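You operate a simulated robot arm through the tools that you are given. There is no shell and no other tool. Be economical: measure what you need, move in short steps, check, and stop when the job is done.

The job below is to be done with a simulated two-armed robot. You get a single attempt, and the scene is never put back.

TASK
Pick up the cone flask that says "1" from the top of the steel table with one hand, pass it to the other hand and put it on the window end of the wooden unit. Set down upright: cone flask.

The check looks at the end state, three seconds after you hand in, the way a careful person would. Anything else that was tipped, shoved, dropped, spilled or broken makes it a failure.

THE ROBOT
Two 7-joint arms with two-finger grippers on one trunk, on a base that drives. Base frame: it is fixed to the floor where the robot stands at the start and does not move with it; the origin is under the middle of the robot, x ahead of it, y to its left, z up; the surface under the hand at the start is at about z = 88. Units: cm, degrees, N and s.
The left shoulder is at the start at [3.4, 16.2, 118.1], the right one opposite. With the tool pointing down near the work surface each hand reaches from about 28 to 72 cm from the robot's upright axis, wherever it stands, measured 20 degrees to its own side. Places, roughly: window end of the wooden unit [60, -60, 90]. Payload 2.45 kg a hand.
The tool frame of a hand sits at the grasp point between the pads (the TCP): z along the fingers, y along the line on which they close. The tips reach 2.6 cm beyond it. Largest opening 9.6 cm; the body of the gripper starts 6.9 cm behind the TCP.
Orientation is told as [roll, pitch, yaw] about the base's x, y, z axes, in that order, counted from this pose: with the fingers straight down and closing along the base's y, the tool's x points along the base's -x, its y along +y and its z along -z.

THE INTERFACE
- The arms move only by the tool move_arm. It takes "left_increments", "right_increments" or both (then of equal length, played together; a hand with none holds still); each is text: rows parted by semicolons, each of 7 numbers parted by spaces: the shift along the tool's x, y, z in cm, then the turn, a rotation vector about the tool's x, y, z in degrees, then the opening, from 0 (shut) to 1 (fully open). In form: tx ty tz rx ry rz fingers; .... A call has 1 to 8 rows; each row shifts and turns the commanded pose from where the row before left it, along the tool's axes as they then stand. A row lasts 0.2 s, in which the tool goes at most 5 cm and 8.6 degrees; a call with a longer step from one row to the next is refused whole, and so is a gripper value outside its range. A pose out of reach is approached as far as the arm can. The call stops where the force on the tool passes 40 N (or 10 N more than at its start, if that is more) or the arm is blocked; 0.2 s more then pass. Each finger halts on what it meets, pressing with about 40 N; the grip force reading is that of the motor and also rises with nothing between the fingers. The clock runs only during rows and for 0.2 s after the last one: add rows that do not move to give the fingers time. It gives the time, the measured TCP pose, the force on the tool (base axes), the opening and the grip force at its end, in the units of the frame above (readings bear some noise), with the torque about the TCP (base axes, N m) and any sound that the robot's microphone picked up, and new pictures: "pictures" is both (left out), scene, wrist or none (wrist: the cameras of the hands that moved).
- Cameras (640 x 400 px; columns grow to the right, rows downward): "scene" is now at [8.15, -0.5, 164.4]; the picture's right is [-0.08, -1.00, 0.00], its down [-0.85, 0.07, -0.53] and it looks along [0.53, -0.04, -0.85] (base axes); focal length 282 px, centre (320, 200). "left" rides on the left gripper at [8.2, -0.3, -9.8] in its tool frame; the picture's right is [0.04, 1.00, 0.00], its down [-0.73, 0.03, -0.68] and it looks along [-0.68, 0.03, 0.73] (tool axes); focal length 256 px, centre (320, 200). "right" rides on the right gripper at [8.2, 0.3, -9.8] in its tool frame; the picture's right is [-0.04, 1.00, 0.00], its down [-0.73, -0.03, -0.68] and it looks along [-0.68, -0.03, 0.73] (tool axes); focal length 256 px, centre (320, 200). There is no depth. A picture from a camera that has moved, and an enlarged one, comes with that camera's place and axes in the base frame and with its lens.
- move_column(by): slides the trunk up (or, below 0, down) by that many cm; the arms and the scene camera ride with it, the base frame stays. It gives what a move gives, with no picture.
- drive_base(legs): drives the robot by 1 to 6 legs, each [ahead, left, turn to the left] in cm, cm and degrees, along the robot's own axes; the way and the turn of a leg run together, so that a leg with both is an arc; at most 150 cm and 180 degrees a leg. The arms and the cameras ride along, it lands a little off, and it stops where it bumps. It gives what a move gives, and a new picture of the scene camera.
- aim_head(pan, tilt): turns the head with the scene camera to pan (to the left, within 120 degrees either way) and tilt (down, from -29 to 69), counted from straight ahead of the robot. It gives what a move gives, and a new picture of the scene camera.
- zoom(camera, box): a new picture of the part [left, top, right, bottom] of that camera's present view, enlarged. No time passes.
- finish_job(): hands the job in; it is judged then, once.

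Work in short steps. Places have to be worked out from the pictures, the camera data and where the tool is seen: move nearer, look again, correct. Check each grasp and each placing, and mend what went wrong. You have 120 turns and 260 pictures in all, those below and enlarged ones among them. Open the grippers and draw the arms clear of the work before you hand the job in, unless the task says otherwise; then end with one line.

The tools are called after ">>>" by a JSON object that holds its "fn" and its "kwargs". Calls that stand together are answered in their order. move_arm: Moves the arms, as the interface text tells. Its arguments: {"type":"object","properties":{"left_increments":{"type":"string"},"right_increments":{"type":"string"},"pictures":{"type":"string","enum":["both","scene","wrist","none"]}},"required":[]} The other tools are called the same way: move_column (by) slides the trunk up or down; drive_base (legs) drives the base; aim_head (pan, tilt) turns the head that bears the scene camera; zoom (camera, box) takes an enlarged picture of a part of a camera's view; finish_job () hands the job in.

At the start:

```text
time_s: 0.0
left_tool_pos: [55.0, 30.04, 114.15]
left_tool_rot: [0.0, 0.2, 0.0]
left_force: [-0.1, -0.2, 0.0]
left_moment: [0.01, 0.0, -0.02]
left_gripper_width: 9.61
left_finger_force: 0.1
right_tool_pos: [50.03, -18.87, 114.03]
right_tool_rot: [0.0, 0.1, -0.1]
right_force: [-0.2, -0.4, 0.2]
right_moment: [0.05, 0.02, 0.02]
right_gripper_width: 9.62
right_finger_force: 0.1
trunk travel left (down, up): [-35.0, 21.7]
robot x, y, heading: [0.12, 0.08, 0.1]
head pan, tilt: [-4.5, 57.8]
```

scene: 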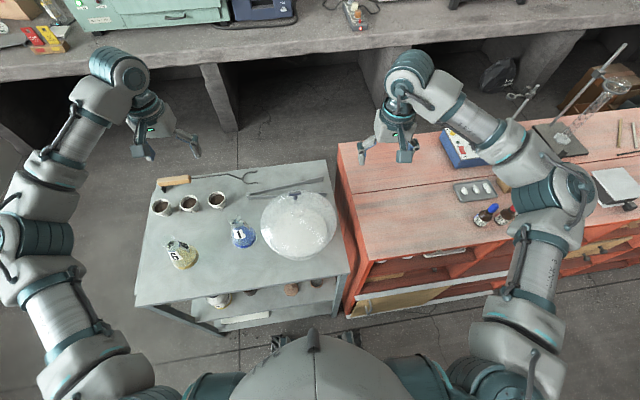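
right: 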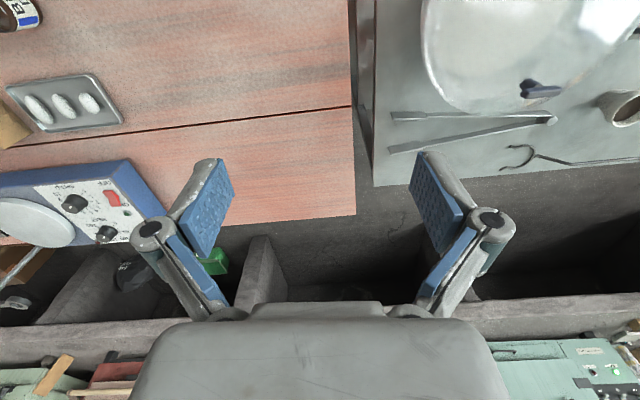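
left: 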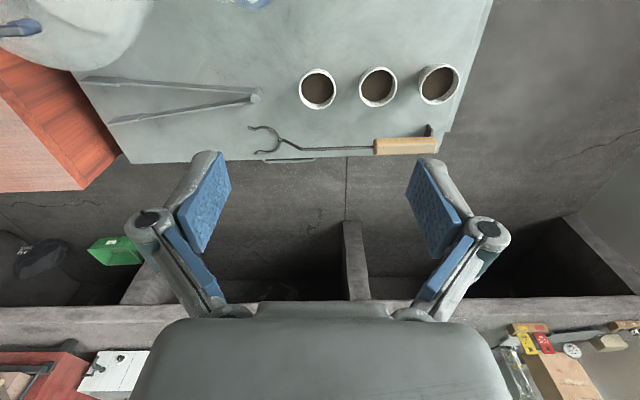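

The flasks sit on the steel table at lower left of the scene view; I enlarge them and the wooden unit's right end.

>>> {"fn": "zoom", "kwargs": {"camera": "scene", "box": [140, 160, 360, 300]}}

>>> {"fn": "zoom", "kwargs": {"camera": "scene", "box": [420, 60, 640, 240]}}

>>> {"fn": "aim_head", "kwargs": {"pan": -45, "tilt": 45}}

```text
2.86 times, centred on (250, 230) of scene
camera zoom: at [8.15, -0.5, 164.4], right [-0.08, -1.0, 0.0], down [-0.85, 0.07, -0.53], along [0.53, -0.04, -0.85], focal length 807 px, centre (520, 114)
```

zoom: 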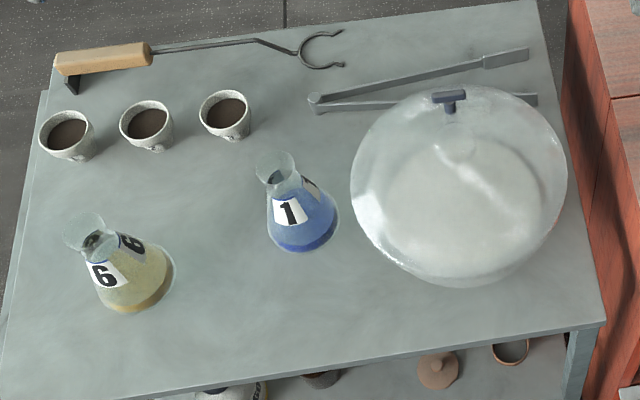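

```text
2.22 times, centred on (530, 150) of scene
camera zoom: at [8.15, -0.5, 164.4], right [-0.08, -1.0, 0.0], down [-0.85, 0.07, -0.53], along [0.53, -0.04, -0.85], focal length 628 px, centre (-147, 311)
```

zoom: 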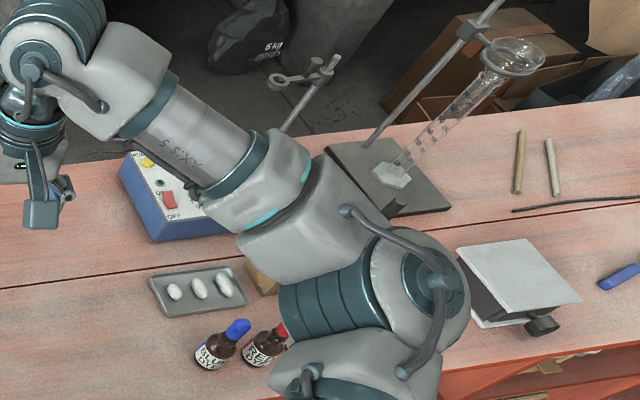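

```text
time_s: 1.1
left_tool_pos: [54.57, 30.06, 114.39]
left_tool_rot: [-0.1, -0.1, 0.0]
left_force: [-0.3, -0.1, -0.4]
left_moment: [0.0, 0.0, -0.02]
left_gripper_width: 9.58
left_finger_force: 0.1
right_tool_pos: [49.56, -18.81, 114.21]
right_tool_rot: [0.0, -0.1, 0.0]
right_force: [0.0, -1.1, -0.1]
right_moment: [-0.01, -0.01, -0.01]
right_gripper_width: 9.63
right_finger_force: 0.1
trunk travel left (down, up): [-35.0, 21.7]
robot x, y, heading: [0.18, -0.37, 0.2]
head pan, tilt: [-45.0, 45.0]
camera scene: at [7.05, -5.71, 166.1], right [-0.71, -0.71, 0.0], down [-0.5, 0.5, -0.7], along [0.5, -0.5, -0.71], focal length 282 px, centre (320, 200)
```

scene: 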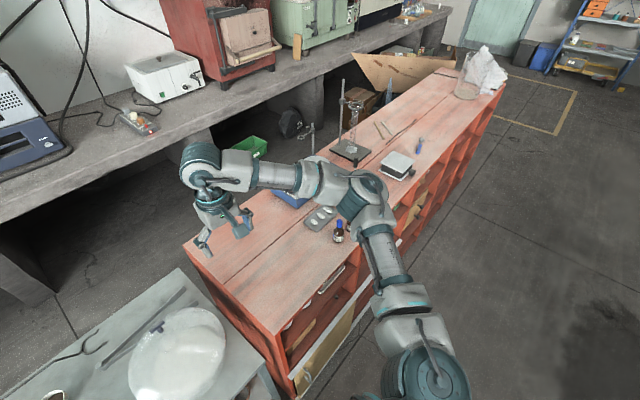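

Now I look for the window to identify which end of the wooden unit is meant.

>>> {"fn": "aim_head", "kwargs": {"pan": -75, "tilt": 5}}

>>> {"fn": "aim_head", "kwargs": {"pan": 0, "tilt": 0}}

>>> {"fn": "aim_head", "kwargs": {"pan": 80, "tilt": 5}}

```text
time_s: 2.1
left_tool_pos: [54.58, 30.04, 114.44]
left_tool_rot: [0.1, -0.1, 0.0]
left_force: [-0.2, 0.5, -0.9]
left_moment: [0.01, 0.04, 0.0]
left_gripper_width: 9.61
left_finger_force: 0.0
right_tool_pos: [49.54, -18.81, 114.26]
right_tool_rot: [0.0, -0.2, -0.1]
right_force: [0.1, 0.5, 0.8]
right_moment: [0.02, 0.02, 0.0]
right_gripper_width: 9.59
right_finger_force: 0.0
trunk travel left (down, up): [-35.0, 21.7]
robot x, y, heading: [0.19, 0.21, -0.2]
head pan, tilt: [-75.0, 5.0]
camera scene: at [3.68, -8.83, 172.42], right [-0.97, -0.26, 0.0], down [-0.03, 0.08, -1.0], along [0.26, -0.96, -0.09], focal length 282 px, centre (320, 200)
```

scene: 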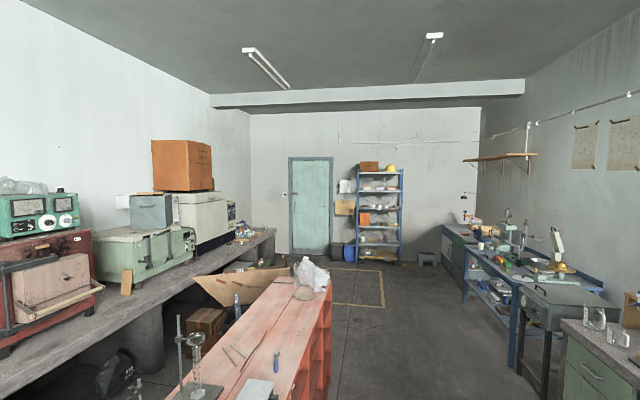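

```text
time_s: 3.6
left_tool_pos: [54.51, 30.12, 114.46]
left_tool_rot: [0.0, -0.1, 0.0]
left_force: [0.2, 0.0, -0.5]
left_moment: [-0.01, 0.02, 0.01]
left_gripper_width: 9.57
left_finger_force: 0.1
right_tool_pos: [49.56, -18.7, 114.3]
right_tool_rot: [0.0, -0.2, -0.1]
right_force: [-0.1, 0.5, -0.1]
right_moment: [0.03, -0.04, -0.01]
right_gripper_width: 9.57
right_finger_force: 0.1
trunk travel left (down, up): [-35.0, 21.7]
robot x, y, heading: [0.08, 0.19, -0.2]
head pan, tilt: [0.0, 0.0]
camera scene: at [10.29, 0.04, 173.18], right [0.0, -1.0, 0.0], down [0.0, 0.0, -1.0], along [1.0, 0.0, 0.0], focal length 282 px, centre (320, 200)
```

scene: 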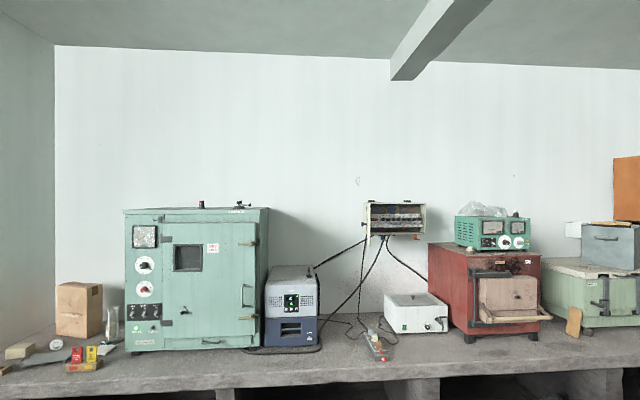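

```text
time_s: 5.1
left_tool_pos: [54.7, 30.11, 114.53]
left_tool_rot: [0.0, -0.1, 0.1]
left_force: [0.6, 0.3, -0.4]
left_moment: [0.01, -0.01, 0.0]
left_gripper_width: 9.59
left_finger_force: 0.1
right_tool_pos: [49.52, -18.7, 114.23]
right_tool_rot: [-0.1, -0.2, -0.1]
right_force: [0.3, -0.3, -0.3]
right_moment: [0.0, 0.03, -0.01]
right_gripper_width: 9.59
right_finger_force: 0.2
trunk travel left (down, up): [-35.0, 21.7]
robot x, y, heading: [-0.1, 0.14, 0.0]
head pan, tilt: [80.0, 5.0]
camera scene: at [2.89, 9.09, 172.42], right [0.98, -0.17, 0.0], down [-0.02, -0.09, -1.0], along [0.17, 0.98, -0.09], focal length 282 px, centre (320, 200)
```

scene: 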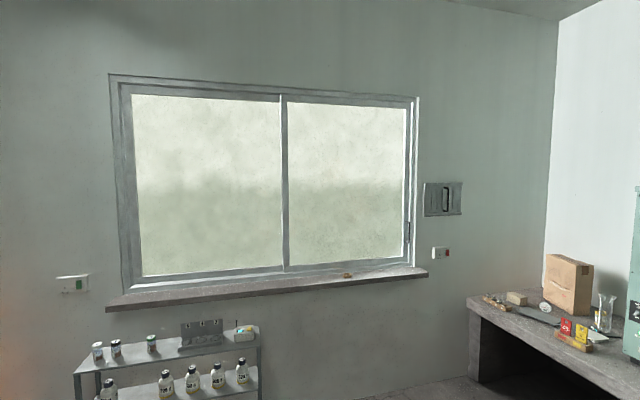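

The window is on the left wall, so the near (left) end of the wooden unit is the goal. I turn the head back and draw the left hand back so its camera sees flask 1 (which I estimate at about [43, 19]).

>>> {"fn": "aim_head", "kwargs": {"pan": 5, "tilt": 57}}

>>> {"fn": "move_arm", "kwargs": {"left_increments": "4.5 -1.6 0 0 0 0 1;4.5 -1.6 0 0 0 0 1;4.5 -1.6 0 0 0 0 1;4.5 -1.6 0 0 0 0 1;4.5 -1.6 0 0 0 0 1;0 0 0 0 0 0 1", "pictures": "both"}}

```text
time_s: 6.6
left_tool_pos: [54.5, 30.09, 114.46]
left_tool_rot: [0.1, -0.2, 0.0]
left_force: [0.2, -0.2, 0.4]
left_moment: [0.01, -0.02, -0.02]
left_gripper_width: 9.58
left_finger_force: 0.0
right_tool_pos: [49.57, -18.75, 114.41]
right_tool_rot: [0.0, -0.2, -0.1]
right_force: [-1.3, -0.4, -0.3]
right_moment: [-0.01, 0.01, -0.02]
right_gripper_width: 9.57
right_finger_force: 0.1
trunk travel left (down, up): [-35.0, 21.7]
robot x, y, heading: [-0.3, -0.08, 0.1]
head pan, tilt: [5.0, 57.0]
camera scene: at [8.23, 0.66, 164.51], right [0.09, -1.0, 0.0], down [-0.84, -0.07, -0.54], along [0.54, 0.05, -0.84], focal length 282 px, centre (320, 200)
```

scene: 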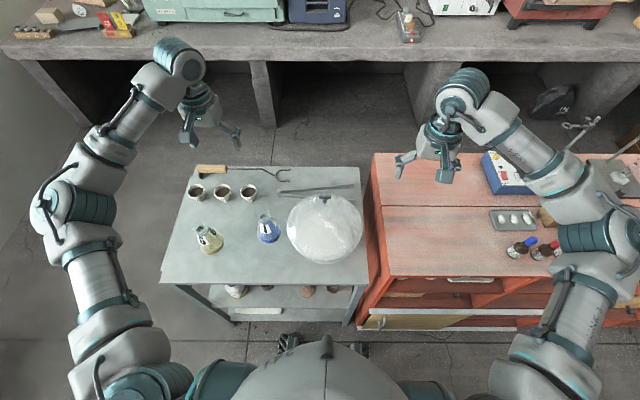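

```text
time_s: 8.0
left_tool_pos: [32.13, 22.37, 114.42]
left_tool_rot: [-0.1, -0.1, 0.2]
left_force: [0.0, -0.5, -0.3]
left_moment: [-0.02, 0.01, 0.02]
left_gripper_width: 9.61
left_finger_force: 0.0
right_tool_pos: [49.57, -18.97, 114.2]
right_tool_rot: [0.0, 0.0, 0.0]
right_force: [-0.6, -0.2, -0.2]
right_moment: [0.01, -0.03, 0.01]
right_gripper_width: 9.65
right_finger_force: 0.0
trunk travel left (down, up): [-35.0, 21.7]
robot x, y, heading: [-0.19, -0.03, -0.1]
head pan, tilt: [5.0, 57.0]
camera scene: at [8.19, 0.6, 164.51], right [0.09, -1.0, 0.0], down [-0.84, -0.07, -0.54], along [0.54, 0.05, -0.84], focal length 282 px, centre (320, 200)
camera left: at [24.09, 22.02, 124.2], right [-0.04, 1.0, 0.0], down [0.73, 0.03, 0.68], along [0.68, 0.03, -0.73], focal length 256 px, centre (320, 200)
```

scene: 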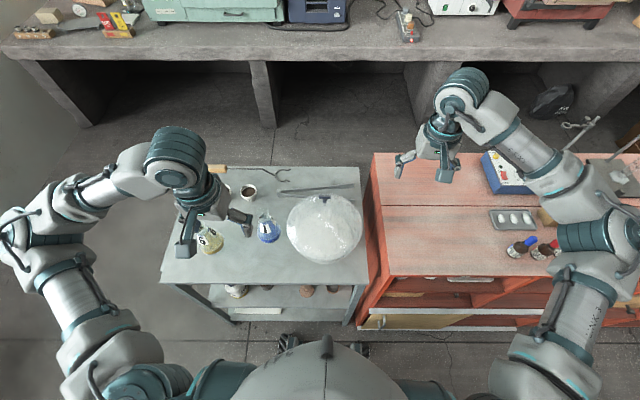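
left: 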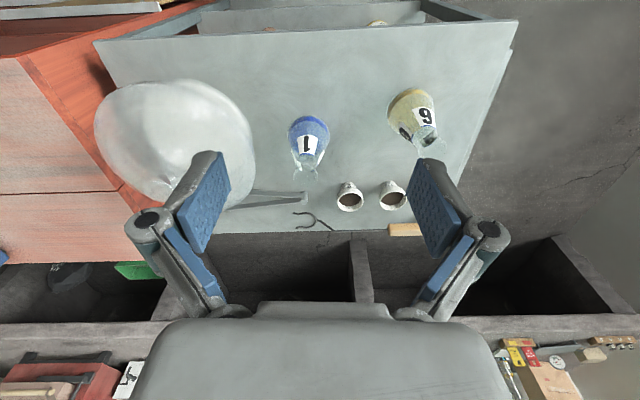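

The left camera sees flask 1 now; I enlarge it in both views to triangulate it.

>>> {"fn": "zoom", "kwargs": {"camera": "left", "box": [265, 95, 365, 195]}}

>>> {"fn": "zoom", "kwargs": {"camera": "scene", "box": [220, 190, 320, 260]}}

```text
4.00 times, centred on (315, 145) of left
camera zoom: at [24.09, 22.02, 124.2], right [-0.04, 1.0, 0.0], down [0.73, 0.03, 0.68], along [0.68, 0.03, -0.73], focal length 1024 px, centre (340, 420)
```

zoom: 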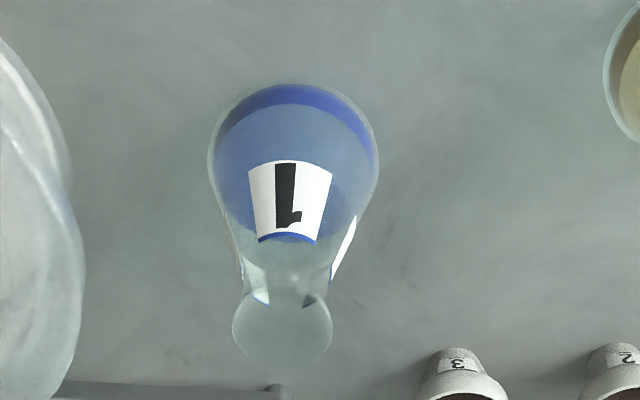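

```text
5.71 times, centred on (270, 225) of scene
camera zoom: at [8.19, 0.6, 164.51], right [0.09, -1.0, 0.0], down [-0.84, -0.07, -0.54], along [0.54, 0.05, -0.84], focal length 1614 px, centre (606, 57)
```

zoom: 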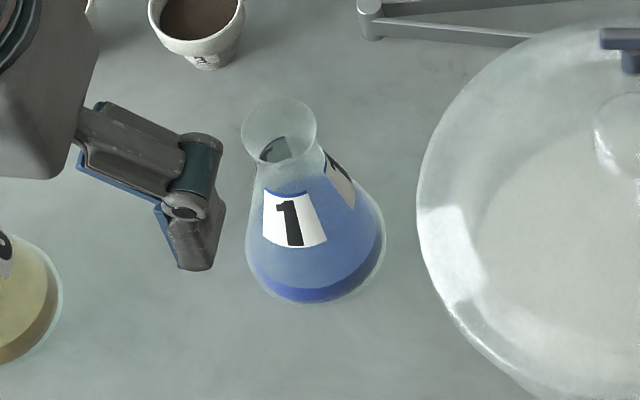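

Triangulation puts flask 1 at about [47.5, 20.9], table top near z 82, rim near z 93.5, base ⌀ ~7.8, rim ⌀ ~3.8. I plan for the left hand to grip it low on the neck tilted from the front, and the right hand to take it from above by the neck. I drive back 15 cm for arm room.

>>> {"fn": "drive_base", "kwargs": {"legs": [[-15, 0, 0]]}}

```text
time_s: 9.4
left_tool_pos: [17.05, 22.42, 114.34]
left_tool_rot: [0.1, 0.0, 0.2]
left_force: [0.2, 0.2, 0.4]
left_moment: [0.01, 0.01, 0.01]
left_gripper_width: 9.61
left_finger_force: 0.1
right_tool_pos: [34.53, -18.78, 114.12]
right_tool_rot: [0.1, -0.1, 0.1]
right_force: [0.4, -0.3, 0.1]
right_moment: [-0.05, 0.0, 0.01]
right_gripper_width: 9.59
right_finger_force: 0.1
trunk travel left (down, up): [-35.0, 21.7]
robot x, y, heading: [-14.86, 0.15, 0.2]
head pan, tilt: [5.0, 57.0]
camera scene: at [-6.81, 0.63, 164.49], right [0.09, -1.0, 0.0], down [-0.84, -0.08, -0.54], along [0.54, 0.05, -0.84], focal length 282 px, centre (320, 200)
```

scene: 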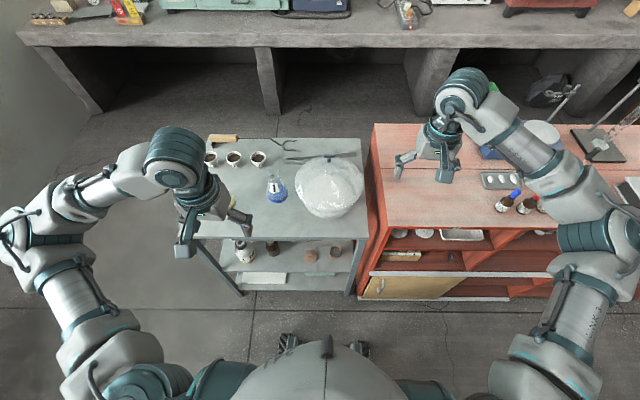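

Move the left hand forward 15 cm and begin tilting it so the fingers point ahead and down.

>>> {"fn": "move_arm", "kwargs": {"left_increments": "-5 0 0 0 0 0 1;-5 0 0 0 0 0 1;-5 0 0 0 0 0 1;0 0 0 0 -8 0 1;0 0 0 0 -8 0 1;0 0 0 0 -8 0 1;0 0 0 0 -8 0 1;0 0 0 0 -8 0 1", "pictures": "none"}}

>>> {"fn": "move_arm", "kwargs": {"left_increments": "0 0 0 0 -8 0 1;0 0 0 0 -8 0 1;0 0 0 0 -4 0 1;0 0 0 0 0 0 1", "pictures": "both"}}

```text
time_s: 11.2
left_tool_pos: [31.45, 22.65, 114.68]
left_tool_rot: [-0.2, -40.5, 0.2]
left_force: [-0.7, 0.1, -0.4]
left_moment: [-0.01, -0.01, 0.0]
left_gripper_width: 9.6
left_finger_force: 0.0
right_tool_pos: [33.98, -18.88, 114.44]
right_tool_rot: [0.1, -0.4, 0.0]
right_force: [-0.2, 0.3, -0.1]
right_moment: [0.0, -0.01, 0.01]
right_gripper_width: 9.62
right_finger_force: 0.1
trunk travel left (down, up): [-35.0, 21.7]
robot x, y, heading: [-15.24, -0.28, 0.2]
head pan, tilt: [5.0, 57.0]
```

```text
time_s: 12.2
left_tool_pos: [31.38, 22.52, 114.59]
left_tool_rot: [0.0, -60.5, 0.3]
left_force: [0.2, 0.2, 0.0]
left_moment: [0.02, -0.01, -0.01]
left_gripper_width: 9.59
left_finger_force: 0.1
right_tool_pos: [33.93, -18.66, 114.41]
right_tool_rot: [0.0, -0.3, 0.1]
right_force: [0.1, 0.9, 0.1]
right_moment: [-0.02, -0.01, 0.0]
right_gripper_width: 9.61
right_finger_force: 0.1
trunk travel left (down, up): [-35.0, 21.7]
robot x, y, heading: [-15.0, -0.19, 0.3]
head pan, tilt: [5.0, 57.0]
camera scene: at [-7.14, 0.65, 164.51], right [0.09, -1.0, 0.0], down [-0.84, -0.08, -0.54], along [0.54, 0.05, -0.84], focal length 282 px, centre (320, 200)
camera left: at [18.91, 22.14, 112.34], right [-0.02, 1.0, -0.04], down [-0.23, 0.03, 0.97], along [0.97, 0.03, 0.23], focal length 256 px, centre (320, 200)
```

scene: 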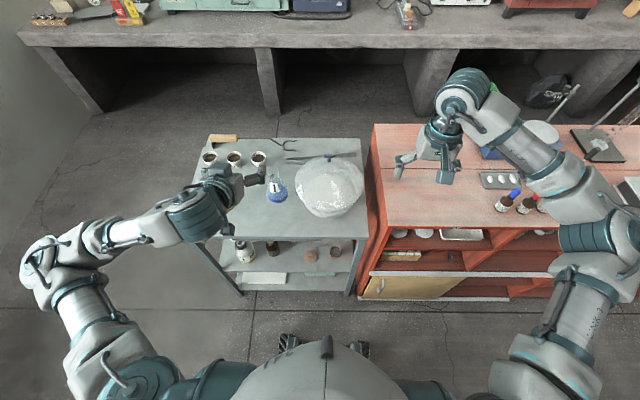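
left: 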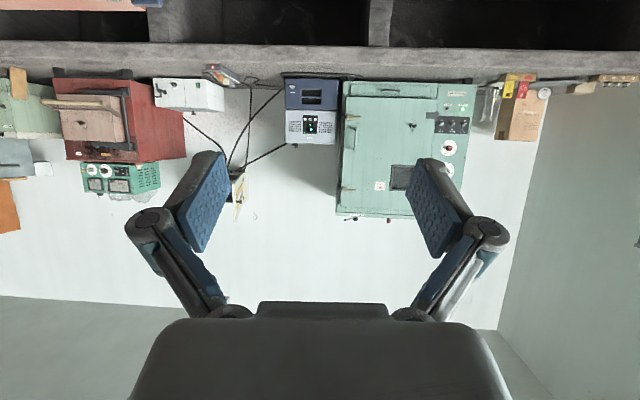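

The tilt is 60° from down. Now lower the hand to z≈94 in front of the flask and view it from the side.

>>> {"fn": "move_arm", "kwargs": {"left_increments": "3.5 -0.3 2 0 0 0 1;3.5 -0.3 2 0 0 0 1;3.5 -0.3 2 0 0 0 1;3.5 -0.3 2 0 0 0 1;3.5 -0.4 2 0 0 0 1;0 0 0 0 0 0 1", "pictures": "both"}}

```text
time_s: 13.6
left_tool_pos: [31.96, 20.63, 94.51]
left_tool_rot: [0.1, -60.4, 0.0]
left_force: [-0.3, -1.0, -0.1]
left_moment: [0.0, -0.01, 0.0]
left_gripper_width: 9.6
left_finger_force: 0.0
left hand out of reach, approached as far as the arm can: row 1
right_tool_pos: [33.98, -18.77, 114.42]
right_tool_rot: [0.0, -0.2, 0.1]
right_force: [-0.2, -0.7, 0.3]
right_moment: [0.01, -0.03, 0.03]
right_gripper_width: 9.6
right_finger_force: 0.1
trunk travel left (down, up): [-35.0, 21.7]
robot x, y, heading: [-14.98, -0.18, 0.3]
head pan, tilt: [5.0, 57.0]
camera scene: at [-7.17, 0.57, 164.52], right [0.09, -1.0, 0.0], down [-0.84, -0.08, -0.54], along [0.54, 0.05, -0.84], focal length 282 px, centre (320, 200)
camera left: at [19.4, 20.29, 92.22], right [-0.02, 1.0, -0.03], down [-0.23, 0.03, 0.97], along [0.97, 0.03, 0.23], focal length 256 px, centre (320, 200)
```

scene: 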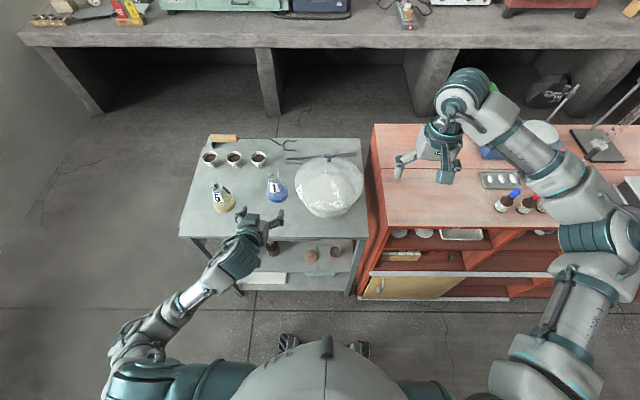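
left: 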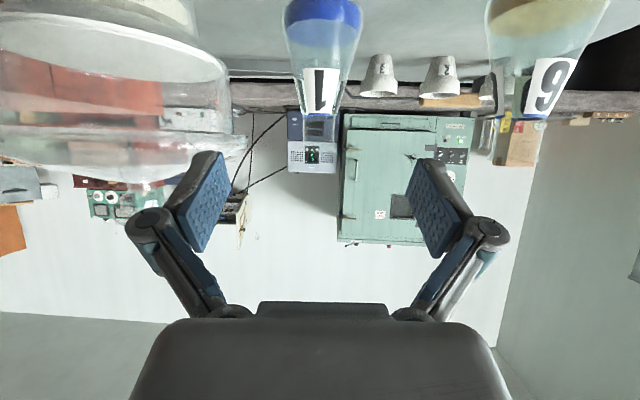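

Good side view of the flask; I enlarge it to measure its profile.

>>> {"fn": "zoom", "kwargs": {"camera": "left", "box": [250, 0, 390, 160]}}

>>> {"fn": "zoom", "kwargs": {"camera": "scene", "box": [200, 140, 370, 250]}}

```text
2.50 times, centred on (320, 80) of left
camera zoom: at [19.4, 20.29, 92.22], right [-0.02, 1.0, -0.03], down [-0.23, 0.03, 0.97], along [0.97, 0.03, 0.23], focal length 640 px, centre (320, 500)
```

zoom: 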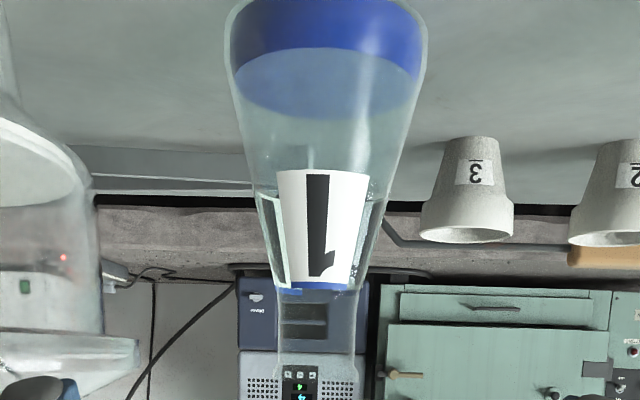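

```text
3.64 times, centred on (285, 195) of scene
camera zoom: at [-7.17, 0.57, 164.52], right [0.09, -1.0, 0.0], down [-0.84, -0.08, -0.54], along [0.54, 0.05, -0.84], focal length 1027 px, centre (447, 218)
```

zoom: 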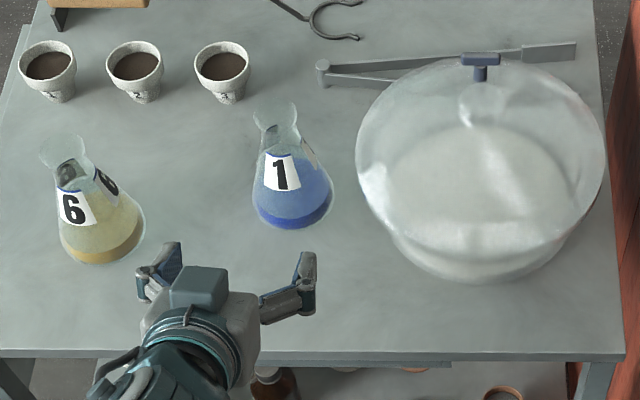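

Profile: cone-to-neck transition at z≈90, neck ⌀ ~3.4, axis y≈20.7. I advance most of the way with open fingers toward [47.5, 20.7, 91].

>>> {"fn": "move_arm", "kwargs": {"left_increments": "-1.2 0 3.8 0 0 0 1;-1.2 0 3.8 0 0 0 1;-1.2 0.1 3.8 0 0 0 1;0 0 0 0 0 0 1", "pictures": "both"}}

>>> {"fn": "zoom", "kwargs": {"camera": "scene", "box": [200, 140, 340, 240]}}

```text
time_s: 14.6
left_tool_pos: [43.35, 21.24, 92.11]
left_tool_rot: [0.1, -60.5, 0.2]
left_force: [-0.7, -0.7, -0.3]
left_moment: [-0.04, -0.03, 0.05]
left_gripper_width: 9.6
left_finger_force: 0.1
right_tool_pos: [33.91, -18.91, 114.43]
right_tool_rot: [0.1, -0.5, 0.1]
right_force: [0.4, -0.1, 0.2]
right_moment: [0.01, -0.01, 0.02]
right_gripper_width: 9.61
right_finger_force: 0.0
trunk travel left (down, up): [-35.0, 21.7]
robot x, y, heading: [-15.49, -0.25, 0.2]
head pan, tilt: [5.0, 57.0]
camera scene: at [-7.16, 0.52, 164.52], right [0.09, -1.0, 0.0], down [-0.84, -0.08, -0.54], along [0.54, 0.05, -0.84], focal length 282 px, centre (320, 200)
camera left: at [30.93, 20.78, 89.9], right [-0.02, 1.0, -0.03], down [-0.23, 0.03, 0.97], along [0.97, 0.03, 0.23], focal length 256 px, centre (320, 200)
```

scene: 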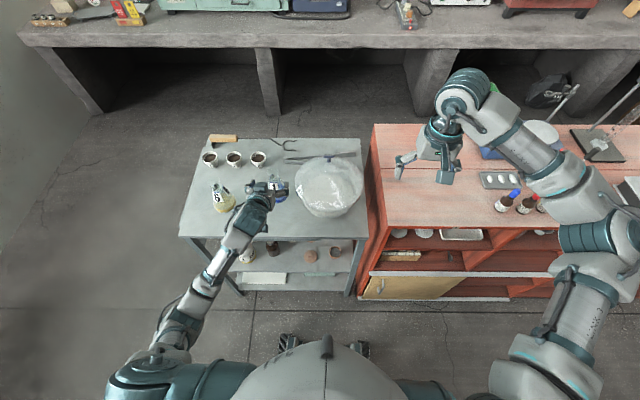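
left: 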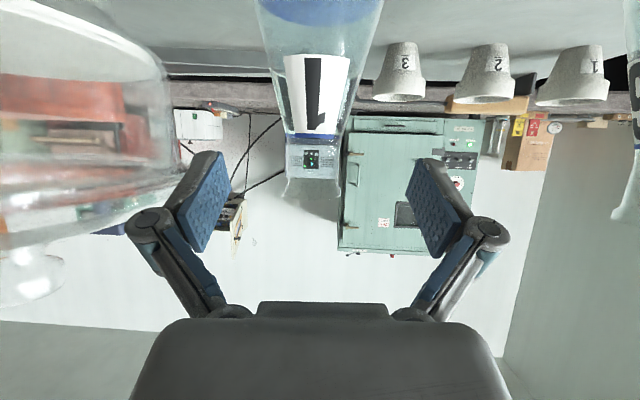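

```text
4.00 times, centred on (270, 190) of scene
camera zoom: at [-7.16, 0.52, 164.52], right [0.09, -1.0, 0.0], down [-0.84, -0.08, -0.54], along [0.54, 0.05, -0.84], focal length 1130 px, centre (520, 240)
```

zoom: 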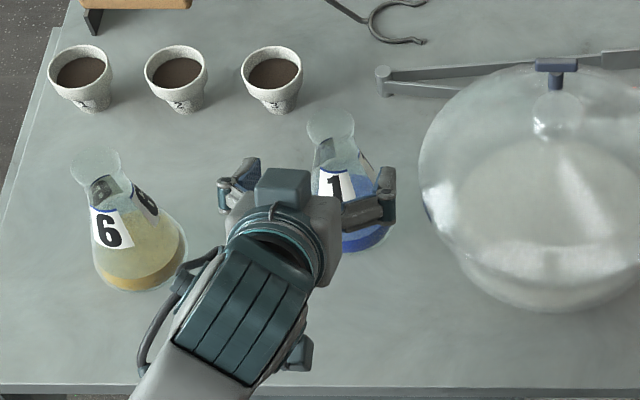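

Neck spans z≈90–94, y≈20.9, x≈47.3. I make the last advance and check.

>>> {"fn": "move_arm", "kwargs": {"left_increments": "-0.55 -0.15 2.05 0 0 0 1;-0.55 -0.1 2.05 0 0 0 1;0 0 0 0 0 0 1", "pictures": "both"}}

>>> {"fn": "zoom", "kwargs": {"camera": "scene", "box": [230, 160, 330, 230]}}

```text
time_s: 15.4
left_tool_pos: [47.58, 20.67, 91.1]
left_tool_rot: [0.0, -60.4, 0.0]
left_force: [-0.6, -0.2, 0.5]
left_moment: [0.01, -0.01, -0.03]
left_gripper_width: 9.6
left_finger_force: 0.0
right_tool_pos: [33.96, -18.81, 114.29]
right_tool_rot: [0.0, -0.3, 0.2]
right_force: [-0.7, -0.3, -0.5]
right_moment: [0.0, 0.0, 0.03]
right_gripper_width: 9.58
right_finger_force: 0.0
trunk travel left (down, up): [-35.0, 21.7]
robot x, y, heading: [-15.29, 0.07, 0.3]
head pan, tilt: [5.0, 57.0]
camera scene: at [-7.13, 0.51, 164.51], right [0.09, -1.0, 0.0], down [-0.84, -0.08, -0.54], along [0.54, 0.05, -0.84], focal length 282 px, centre (320, 200)
camera left: at [35.01, 20.28, 88.83], right [-0.02, 1.0, -0.03], down [-0.23, 0.03, 0.97], along [0.97, 0.03, 0.23], focal length 256 px, centre (320, 200)
```

scene: 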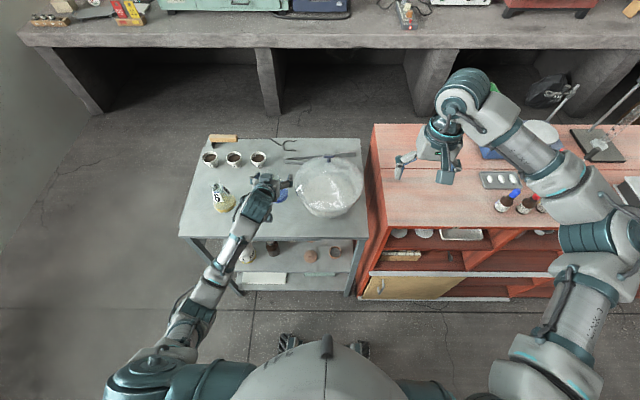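
left: 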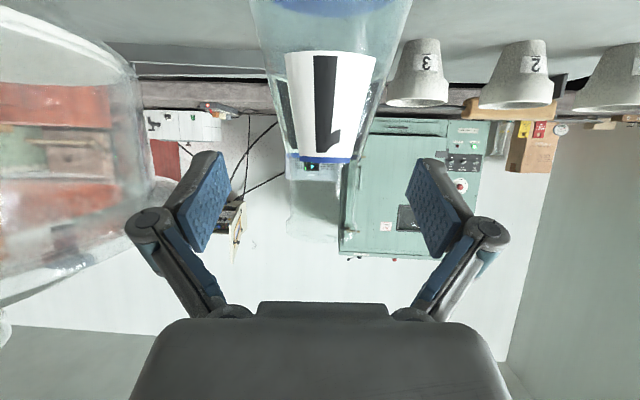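

```text
5.71 times, centred on (280, 195) of scene
camera zoom: at [-7.13, 0.51, 164.51], right [0.09, -1.0, 0.0], down [-0.84, -0.08, -0.54], along [0.54, 0.05, -0.84], focal length 1614 px, centre (549, 229)
```

zoom: 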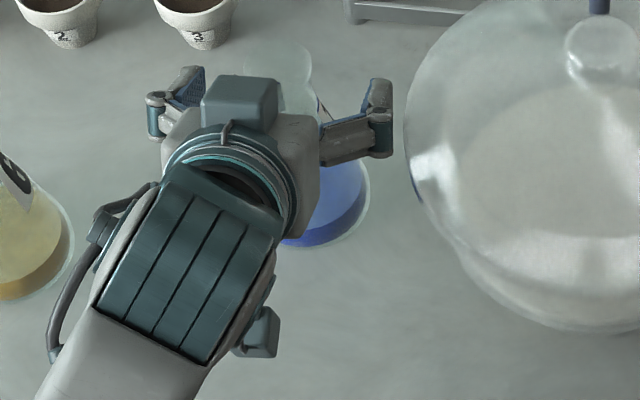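

Centered between the pads. Close gently in two stages.

>>> {"fn": "move_arm", "kwargs": {"left_increments": "0 0 0 0 0 0 0.7;0 0 0 0 0 0 0.5;0 0 0 0 0 0 0.5;0 0 0 0 0 0 0.45", "pictures": "wrist"}}

```text
time_s: 16.4
left_tool_pos: [47.48, 20.71, 91.08]
left_tool_rot: [0.1, -60.4, 0.1]
left_force: [-0.2, -1.1, -0.3]
left_moment: [0.02, -0.01, 0.01]
left_gripper_width: 4.31
left_finger_force: 0.1
right_tool_pos: [34.01, -18.91, 114.4]
right_tool_rot: [0.2, -0.4, 0.1]
right_force: [-0.2, 0.8, 0.8]
right_moment: [0.0, 0.0, -0.01]
right_gripper_width: 9.6
right_finger_force: 0.1
trunk travel left (down, up): [-35.0, 21.7]
robot x, y, heading: [-15.12, -0.34, 0.3]
head pan, tilt: [5.0, 57.0]
camera left: at [35.01, 20.29, 88.8], right [-0.02, 1.0, -0.03], down [-0.23, 0.03, 0.97], along [0.97, 0.03, 0.23], focal length 256 px, centre (320, 200)
```

left: 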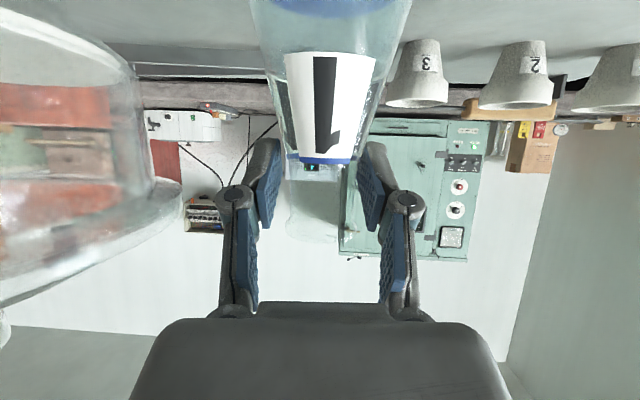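

Both fingers bracket the neck; close to grip.

>>> {"fn": "move_arm", "kwargs": {"left_increments": "0 0 0 0 0 0 0.35;0 0 0 0 0 0 0.3;0 0 0 0 0 0 0.2;0 0 0 0 0 0 0.2", "pictures": "wrist"}}

```text
time_s: 17.4
left_tool_pos: [47.51, 20.66, 90.98]
left_tool_rot: [0.1, -60.4, 0.2]
left_force: [-0.1, 0.6, 1.1]
left_moment: [0.04, 0.02, 0.01]
left_gripper_width: 3.66
left_finger_force: 39.5
right_tool_pos: [33.99, -18.74, 114.47]
right_tool_rot: [0.1, -0.2, 0.2]
right_force: [0.2, -0.4, -0.4]
right_moment: [-0.01, -0.03, 0.01]
right_gripper_width: 9.62
right_finger_force: 0.1
trunk travel left (down, up): [-35.0, 21.7]
robot x, y, heading: [-14.97, 0.12, 0.2]
head pan, tilt: [5.0, 57.0]
camera left: at [35.01, 20.3, 88.82], right [-0.02, 1.0, -0.03], down [-0.23, 0.03, 0.97], along [0.97, 0.03, 0.23], focal length 256 px, centre (320, 200)
```

left: 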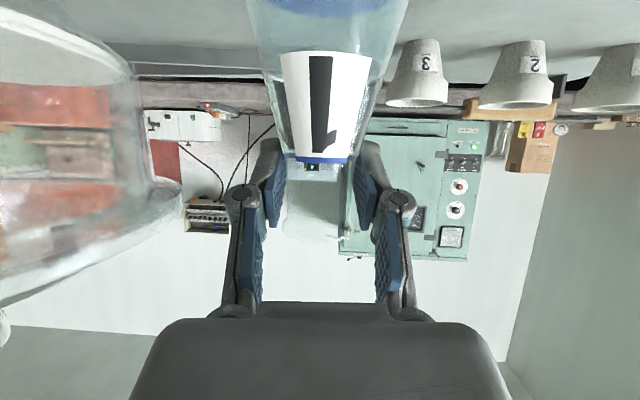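

Grip at 3.66 cm with 39 N. Lift straight up 4 cm and check.

>>> {"fn": "move_arm", "kwargs": {"left_increments": "-0.87 0 -0.5 0 0 0 0.2;-1.3 0 -0.75 0 0 0 0.2;-1.3 0 -0.75 0 0 0 0.2;0 0 0 0 0 0 0.2", "pictures": "both"}}

```text
time_s: 18.4
left_tool_pos: [47.56, 20.75, 94.94]
left_tool_rot: [0.1, -60.3, 0.2]
left_force: [-0.4, 0.5, -2.2]
left_moment: [-0.06, 0.0, 0.02]
left_gripper_width: 3.53
left_finger_force: 40.3
right_tool_pos: [34.04, -18.78, 114.55]
right_tool_rot: [0.1, -0.4, 0.1]
right_force: [0.5, -0.5, 0.1]
right_moment: [0.0, 0.04, -0.01]
right_gripper_width: 9.59
right_finger_force: 0.0
trunk travel left (down, up): [-35.0, 21.7]
robot x, y, heading: [-15.43, -0.07, -0.0]
head pan, tilt: [5.0, 57.0]
camera scene: at [-7.01, 0.54, 164.5], right [0.09, -1.0, 0.0], down [-0.84, -0.08, -0.54], along [0.54, 0.05, -0.84], focal length 282 px, centre (320, 200)
camera left: at [35.1, 20.45, 92.78], right [-0.02, 1.0, -0.03], down [-0.23, 0.03, 0.97], along [0.97, 0.03, 0.23], focal length 256 px, centre (320, 200)
```

scene: 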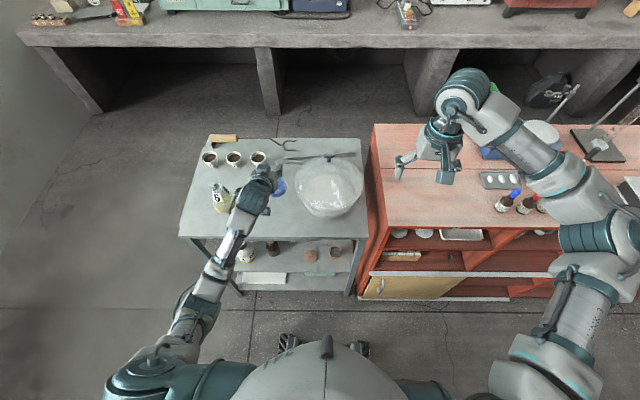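
left: 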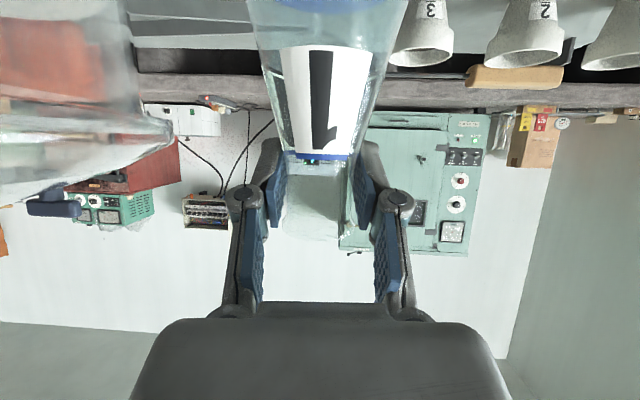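

The flask is lifted (≈2.2 N), it slid slightly in the pads but holds. Raise further to z≈108 and check the hold.

>>> {"fn": "move_arm", "kwargs": {"left_increments": "-1.9 0 -1.1 0 0 0 0.2;-1.9 0 -1.1 0 0 0 0.2;-1.9 0 -1.1 0 0 0 0.2;-1.9 0 -1.1 0 0 0 0.2;-1.9 0 -1.1 0 0 0 0.2;-1.9 0 -1.1 0 0 0 0.2;0 0 0 0 0 0 0.2", "pictures": "wrist"}}

```text
time_s: 20.0
left_tool_pos: [47.6, 20.76, 108.41]
left_tool_rot: [0.0, -60.4, 0.1]
left_force: [-0.2, -0.4, -3.7]
left_moment: [0.03, -0.03, 0.01]
left_gripper_width: 3.52
left_finger_force: 39.9
right_tool_pos: [34.08, -18.8, 114.36]
right_tool_rot: [0.1, -0.3, 0.1]
right_force: [0.3, 0.3, 0.2]
right_moment: [-0.01, -0.03, -0.01]
right_gripper_width: 9.59
right_finger_force: 0.1
trunk travel left (down, up): [-35.0, 21.7]
robot x, y, heading: [-14.96, -0.22, 0.3]
head pan, tilt: [5.0, 57.0]
camera left: at [35.07, 20.29, 106.12], right [-0.02, 1.0, -0.03], down [-0.23, 0.03, 0.97], along [0.97, 0.03, 0.23], focal length 256 px, centre (320, 200)
```

left: 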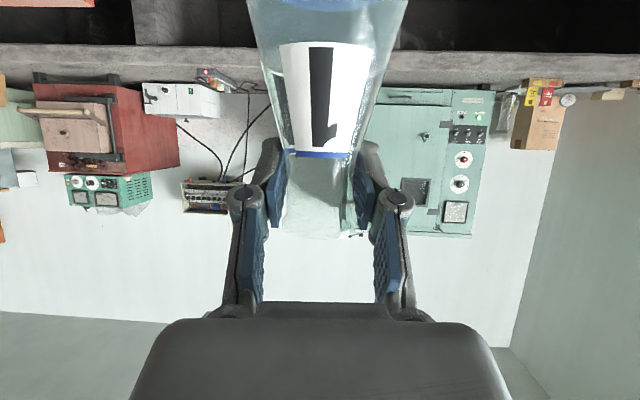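

Hold is stable. Bring the flask to in front of the chest (≈[33.5, 8.5, 112]) while raising the right hand and turning it about vertical toward 90°.

>>> {"fn": "move_arm", "kwargs": {"left_increments": "0.3 -1 -1.2 0 0 0 0.2;0.5 -1.8 -2 0 0 0 0.2;0.5 -1.8 -2 0 0 0 0.2;0.5 -1.8 -2 0 0 0 0.2;0.5 -1.8 -2 0 0 0 0.2;0.5 -1.8 -2 0 0 0 0.2;0.5 -1.8 -2 0 0 0 0.2;0.2 -0.5 -0.8 0 0 0 0.2", "right_increments": "0 0 -1.3 0 0 -8.4 1;0 0 -1.3 0 0 -8.4 1;0 0 -1.3 0 0 -8.4 1;0 0 -1.3 0 0 -8.4 1;0 0 -1.3 0 0 -8.4 1;0 0 -1.3 0 0 -8.4 1;0 0 -1.3 0 0 -8.4 1;0 0 -1.3 0 0 -8.4 1", "pictures": "scene"}}

>>> {"fn": "move_arm", "kwargs": {"right_increments": "0 0 0 0 0 -8.4 0.9;0 0 0 0 0 -8.4 0.8;0 0 0 0 0 -6 0.75;0 0 0 0 0 0 0.75", "pictures": "both"}}

```text
time_s: 21.8
left_tool_pos: [33.61, 8.41, 112.04]
left_tool_rot: [0.1, -60.3, 0.2]
left_force: [0.0, 0.3, -2.7]
left_moment: [0.0, 0.02, -0.03]
left_gripper_width: 3.49
left_finger_force: 39.6
right_tool_pos: [26.16, -13.92, 121.93]
right_tool_rot: [-0.3, -0.1, 67.2]
right_force: [0.6, 0.3, 0.1]
right_moment: [-0.01, -0.04, 0.03]
right_gripper_width: 9.58
right_finger_force: 0.1
right hand out of reach, approached as far as the arm can: row 6, 7, 8
trunk travel left (down, up): [-35.0, 21.7]
robot x, y, heading: [-15.03, -0.07, 0.3]
head pan, tilt: [5.0, 57.0]
camera scene: at [-7.18, 0.44, 164.51], right [0.09, -1.0, 0.0], down [-0.84, -0.08, -0.54], along [0.54, 0.05, -0.84], focal length 282 px, centre (320, 200)
```

scene: 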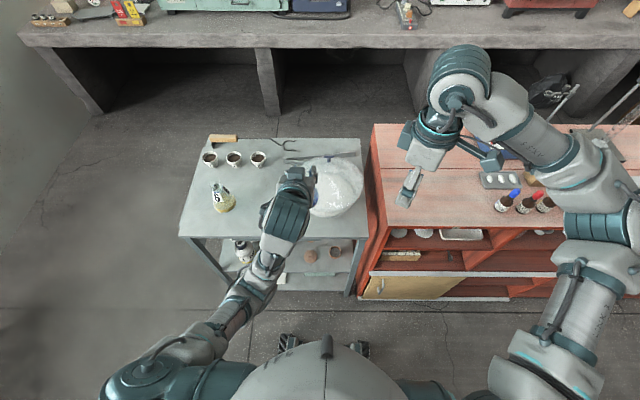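

```text
time_s: 22.8
left_tool_pos: [33.71, 8.41, 112.13]
left_tool_rot: [0.0, -60.3, 0.1]
left_force: [-0.2, 0.4, -2.6]
left_moment: [-0.02, 0.03, 0.04]
left_gripper_width: 3.51
left_finger_force: 39.5
right_tool_pos: [17.49, -9.33, 119.49]
right_tool_rot: [-0.4, 0.0, 90.0]
right_force: [0.5, 0.4, 0.0]
right_moment: [0.01, -0.03, -0.01]
right_gripper_width: 7.21
right_finger_force: 0.1
right hand out of reach, approached as far as the arm can: row 1, 2, 3
trunk travel left (down, up): [-35.0, 21.7]
robot x, y, heading: [-15.33, 0.17, 0.1]
head pan, tilt: [5.0, 57.0]
camera scene: at [-7.11, 0.46, 164.51], right [0.09, -1.0, 0.0], down [-0.84, -0.08, -0.54], along [0.54, 0.05, -0.84], focal length 282 px, centre (320, 200)
camera right: at [17.03, -17.57, 129.35], right [-1.0, 0.04, -0.01], down [0.02, 0.73, 0.68], along [0.03, 0.68, -0.73], focal length 256 px, centre (320, 200)
```

scene: 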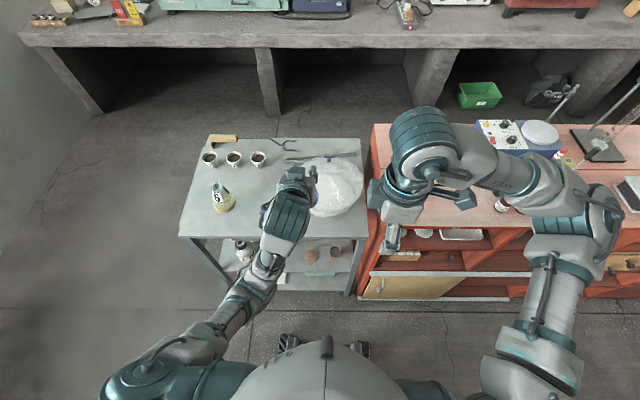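
right: 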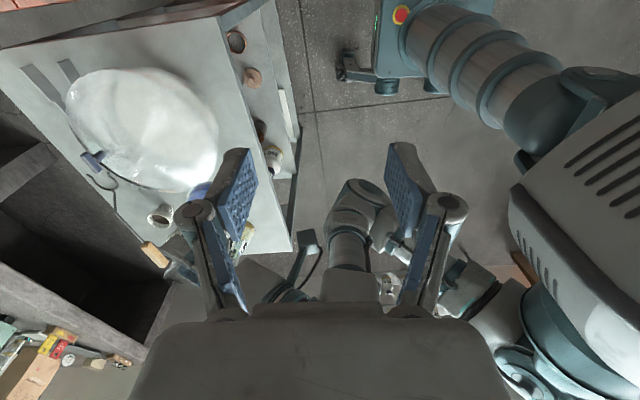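

The right hand cannot reach at 90° yaw. Instead I'll yaw the left hand −45° about vertical (with the flask upright) and turn the right hand back to +45°, so their fingers remain crossed.

>>> {"fn": "move_arm", "kwargs": {"left_increments": "0 0 0 6.5 0 3.75 0.2;0 0 0 6.5 0 3.75 0.2;0 0 0 6.5 0 3.75 0.2;0 0 0 6.5 0 3.75 0.2;0 0 0 6.5 0 3.75 0.2;0 0 0 6.5 0 3.75 0.2;0 0 0 0 0 0 0.2", "right_increments": "0 0 0 0 0 7.5 0.7;0 0 0 0 0 7.5 0.7;0 0 0 0 0 7.5 0.7;0 0 0 0 0 7.5 0.7;0 0 0 0 0 7.5 0.7;0 0 0 0 0 7.5 0.7;0 0 0 0 0 0 0.7", "pictures": "both"}}

```text
time_s: 24.4
left_tool_pos: [33.67, 8.52, 111.92]
left_tool_rot: [0.5, -60.1, -45.3]
left_force: [-0.8, 0.2, -3.2]
left_moment: [0.01, -0.01, -0.04]
left_gripper_width: 3.52
left_finger_force: 40.0
right_tool_pos: [17.45, -9.17, 119.59]
right_tool_rot: [-0.2, -0.3, 44.9]
right_force: [-0.6, -0.7, 0.5]
right_moment: [-0.02, -0.01, -0.04]
right_gripper_width: 6.7
right_finger_force: 0.2
trunk travel left (down, up): [-35.0, 21.7]
robot x, y, heading: [-14.88, -0.05, 0.3]
head pan, tilt: [5.0, 57.0]
camera scene: at [-7.11, 0.58, 164.51], right [0.09, -1.0, 0.0], down [-0.84, -0.08, -0.54], along [0.54, 0.05, -0.84], focal length 282 px, centre (320, 200)
camera right: at [11.39, -14.89, 129.41], right [-0.68, 0.73, 0.0], down [0.54, 0.5, 0.68], along [0.5, 0.46, -0.73], focal length 256 px, centre (320, 200)
camera left: at [24.61, 17.08, 109.73], right [0.69, 0.72, -0.03], down [-0.14, 0.18, 0.97], along [0.71, -0.67, 0.22], focal length 256 px, centre (320, 200)
```

scene: 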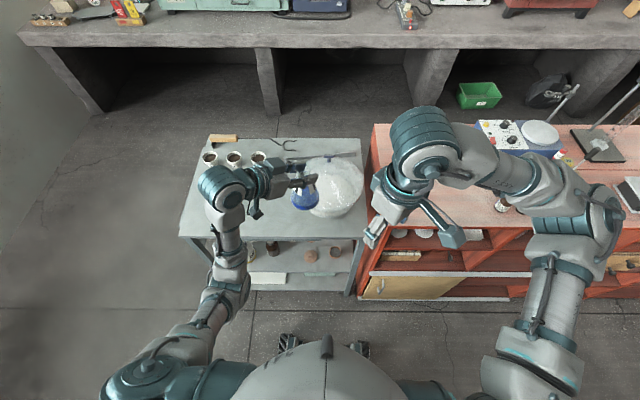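
right: 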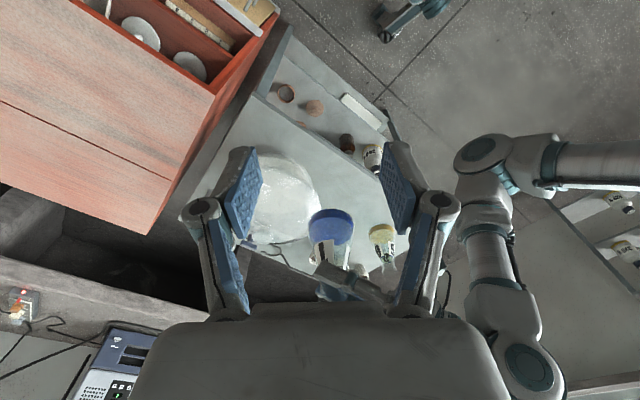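
left: 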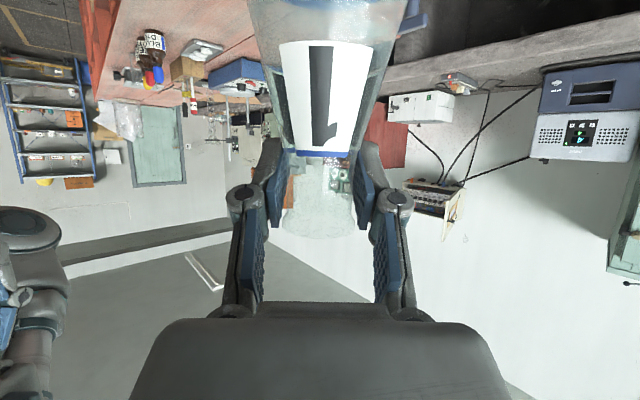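

The flask is securely held, and the right hand at 45° is valid. I bring the right hand over the flask, well above the rim (z≈122.6).

>>> {"fn": "move_arm", "kwargs": {"right_increments": "0 0 -3 0 0 0 0.52;-4 0.18 0 0 0 0 0.52;-4 0.18 0 0 0 0 0.52;-4 0.18 0 0 0 0 0.52;-4 0.18 0 0 0 0 0.52;-4 0.18 0 0 0 0 0.52;-4 0.18 0 0 0 0 0.52;0 0 0 0 0 0 0.52", "pictures": "both"}}

>>> {"fn": "zoom", "kwargs": {"camera": "scene", "box": [230, 120, 400, 240]}}

```text
time_s: 26.2
left_tool_pos: [33.68, 8.59, 111.86]
left_tool_rot: [0.4, -60.3, -45.1]
left_force: [0.2, -0.3, -3.1]
left_moment: [-0.02, 0.0, -0.01]
left_gripper_width: 3.51
left_finger_force: 39.9
right_tool_pos: [33.72, 8.48, 122.65]
right_tool_rot: [-0.3, -0.2, 45.2]
right_force: [-0.8, -0.6, 0.2]
right_moment: [-0.02, -0.03, 0.03]
right_gripper_width: 5.0
right_finger_force: 0.1
trunk travel left (down, up): [-35.0, 21.7]
robot x, y, heading: [-15.53, 0.35, 0.5]
head pan, tilt: [5.0, 57.0]
camera scene: at [-7.03, 1.0, 164.5], right [0.09, -1.0, 0.0], down [-0.84, -0.08, -0.54], along [0.54, 0.05, -0.84], focal length 282 px, centre (320, 200)
camera right: at [27.69, 2.76, 132.52], right [-0.68, 0.73, -0.01], down [0.53, 0.5, 0.68], along [0.5, 0.46, -0.73], focal length 256 px, centre (320, 200)
```

scene: 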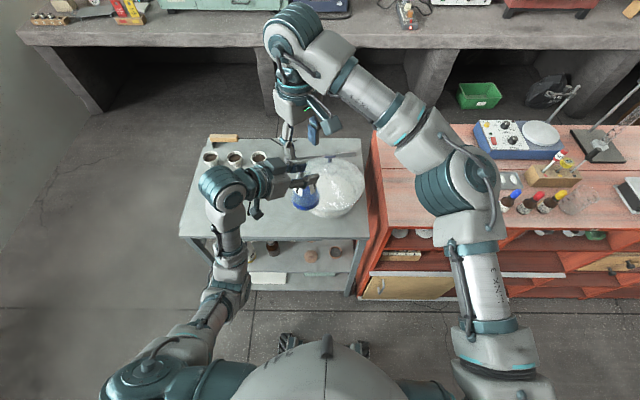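
right: 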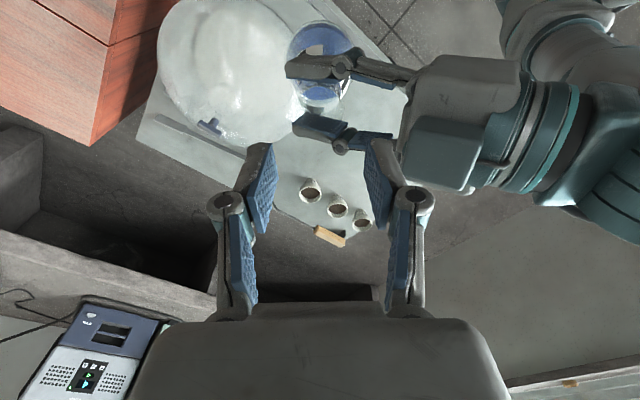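

```text
3.33 times, centred on (315, 180) of scene
camera zoom: at [-7.03, 1.0, 164.5], right [0.09, -1.0, 0.0], down [-0.84, -0.08, -0.54], along [0.54, 0.05, -0.84], focal length 942 px, centre (337, 267)
```

zoom: 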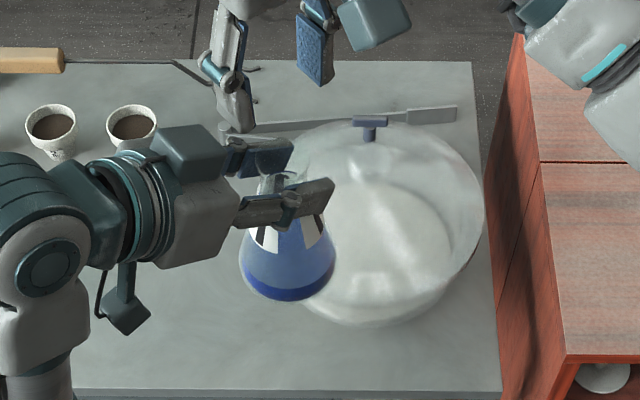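

Alignment looks right; zoom into the right camera to locate the rim.

>>> {"fn": "zoom", "kwargs": {"camera": "right", "box": [250, 10, 430, 180]}}

```text
2.35 times, centred on (340, 95) of right
camera zoom: at [27.69, 2.76, 132.52], right [-0.68, 0.73, -0.01], down [0.53, 0.5, 0.68], along [0.5, 0.46, -0.73], focal length 602 px, centre (273, 447)
```

zoom: 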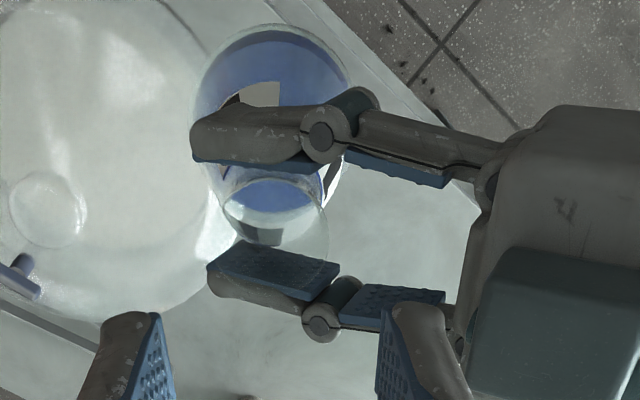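

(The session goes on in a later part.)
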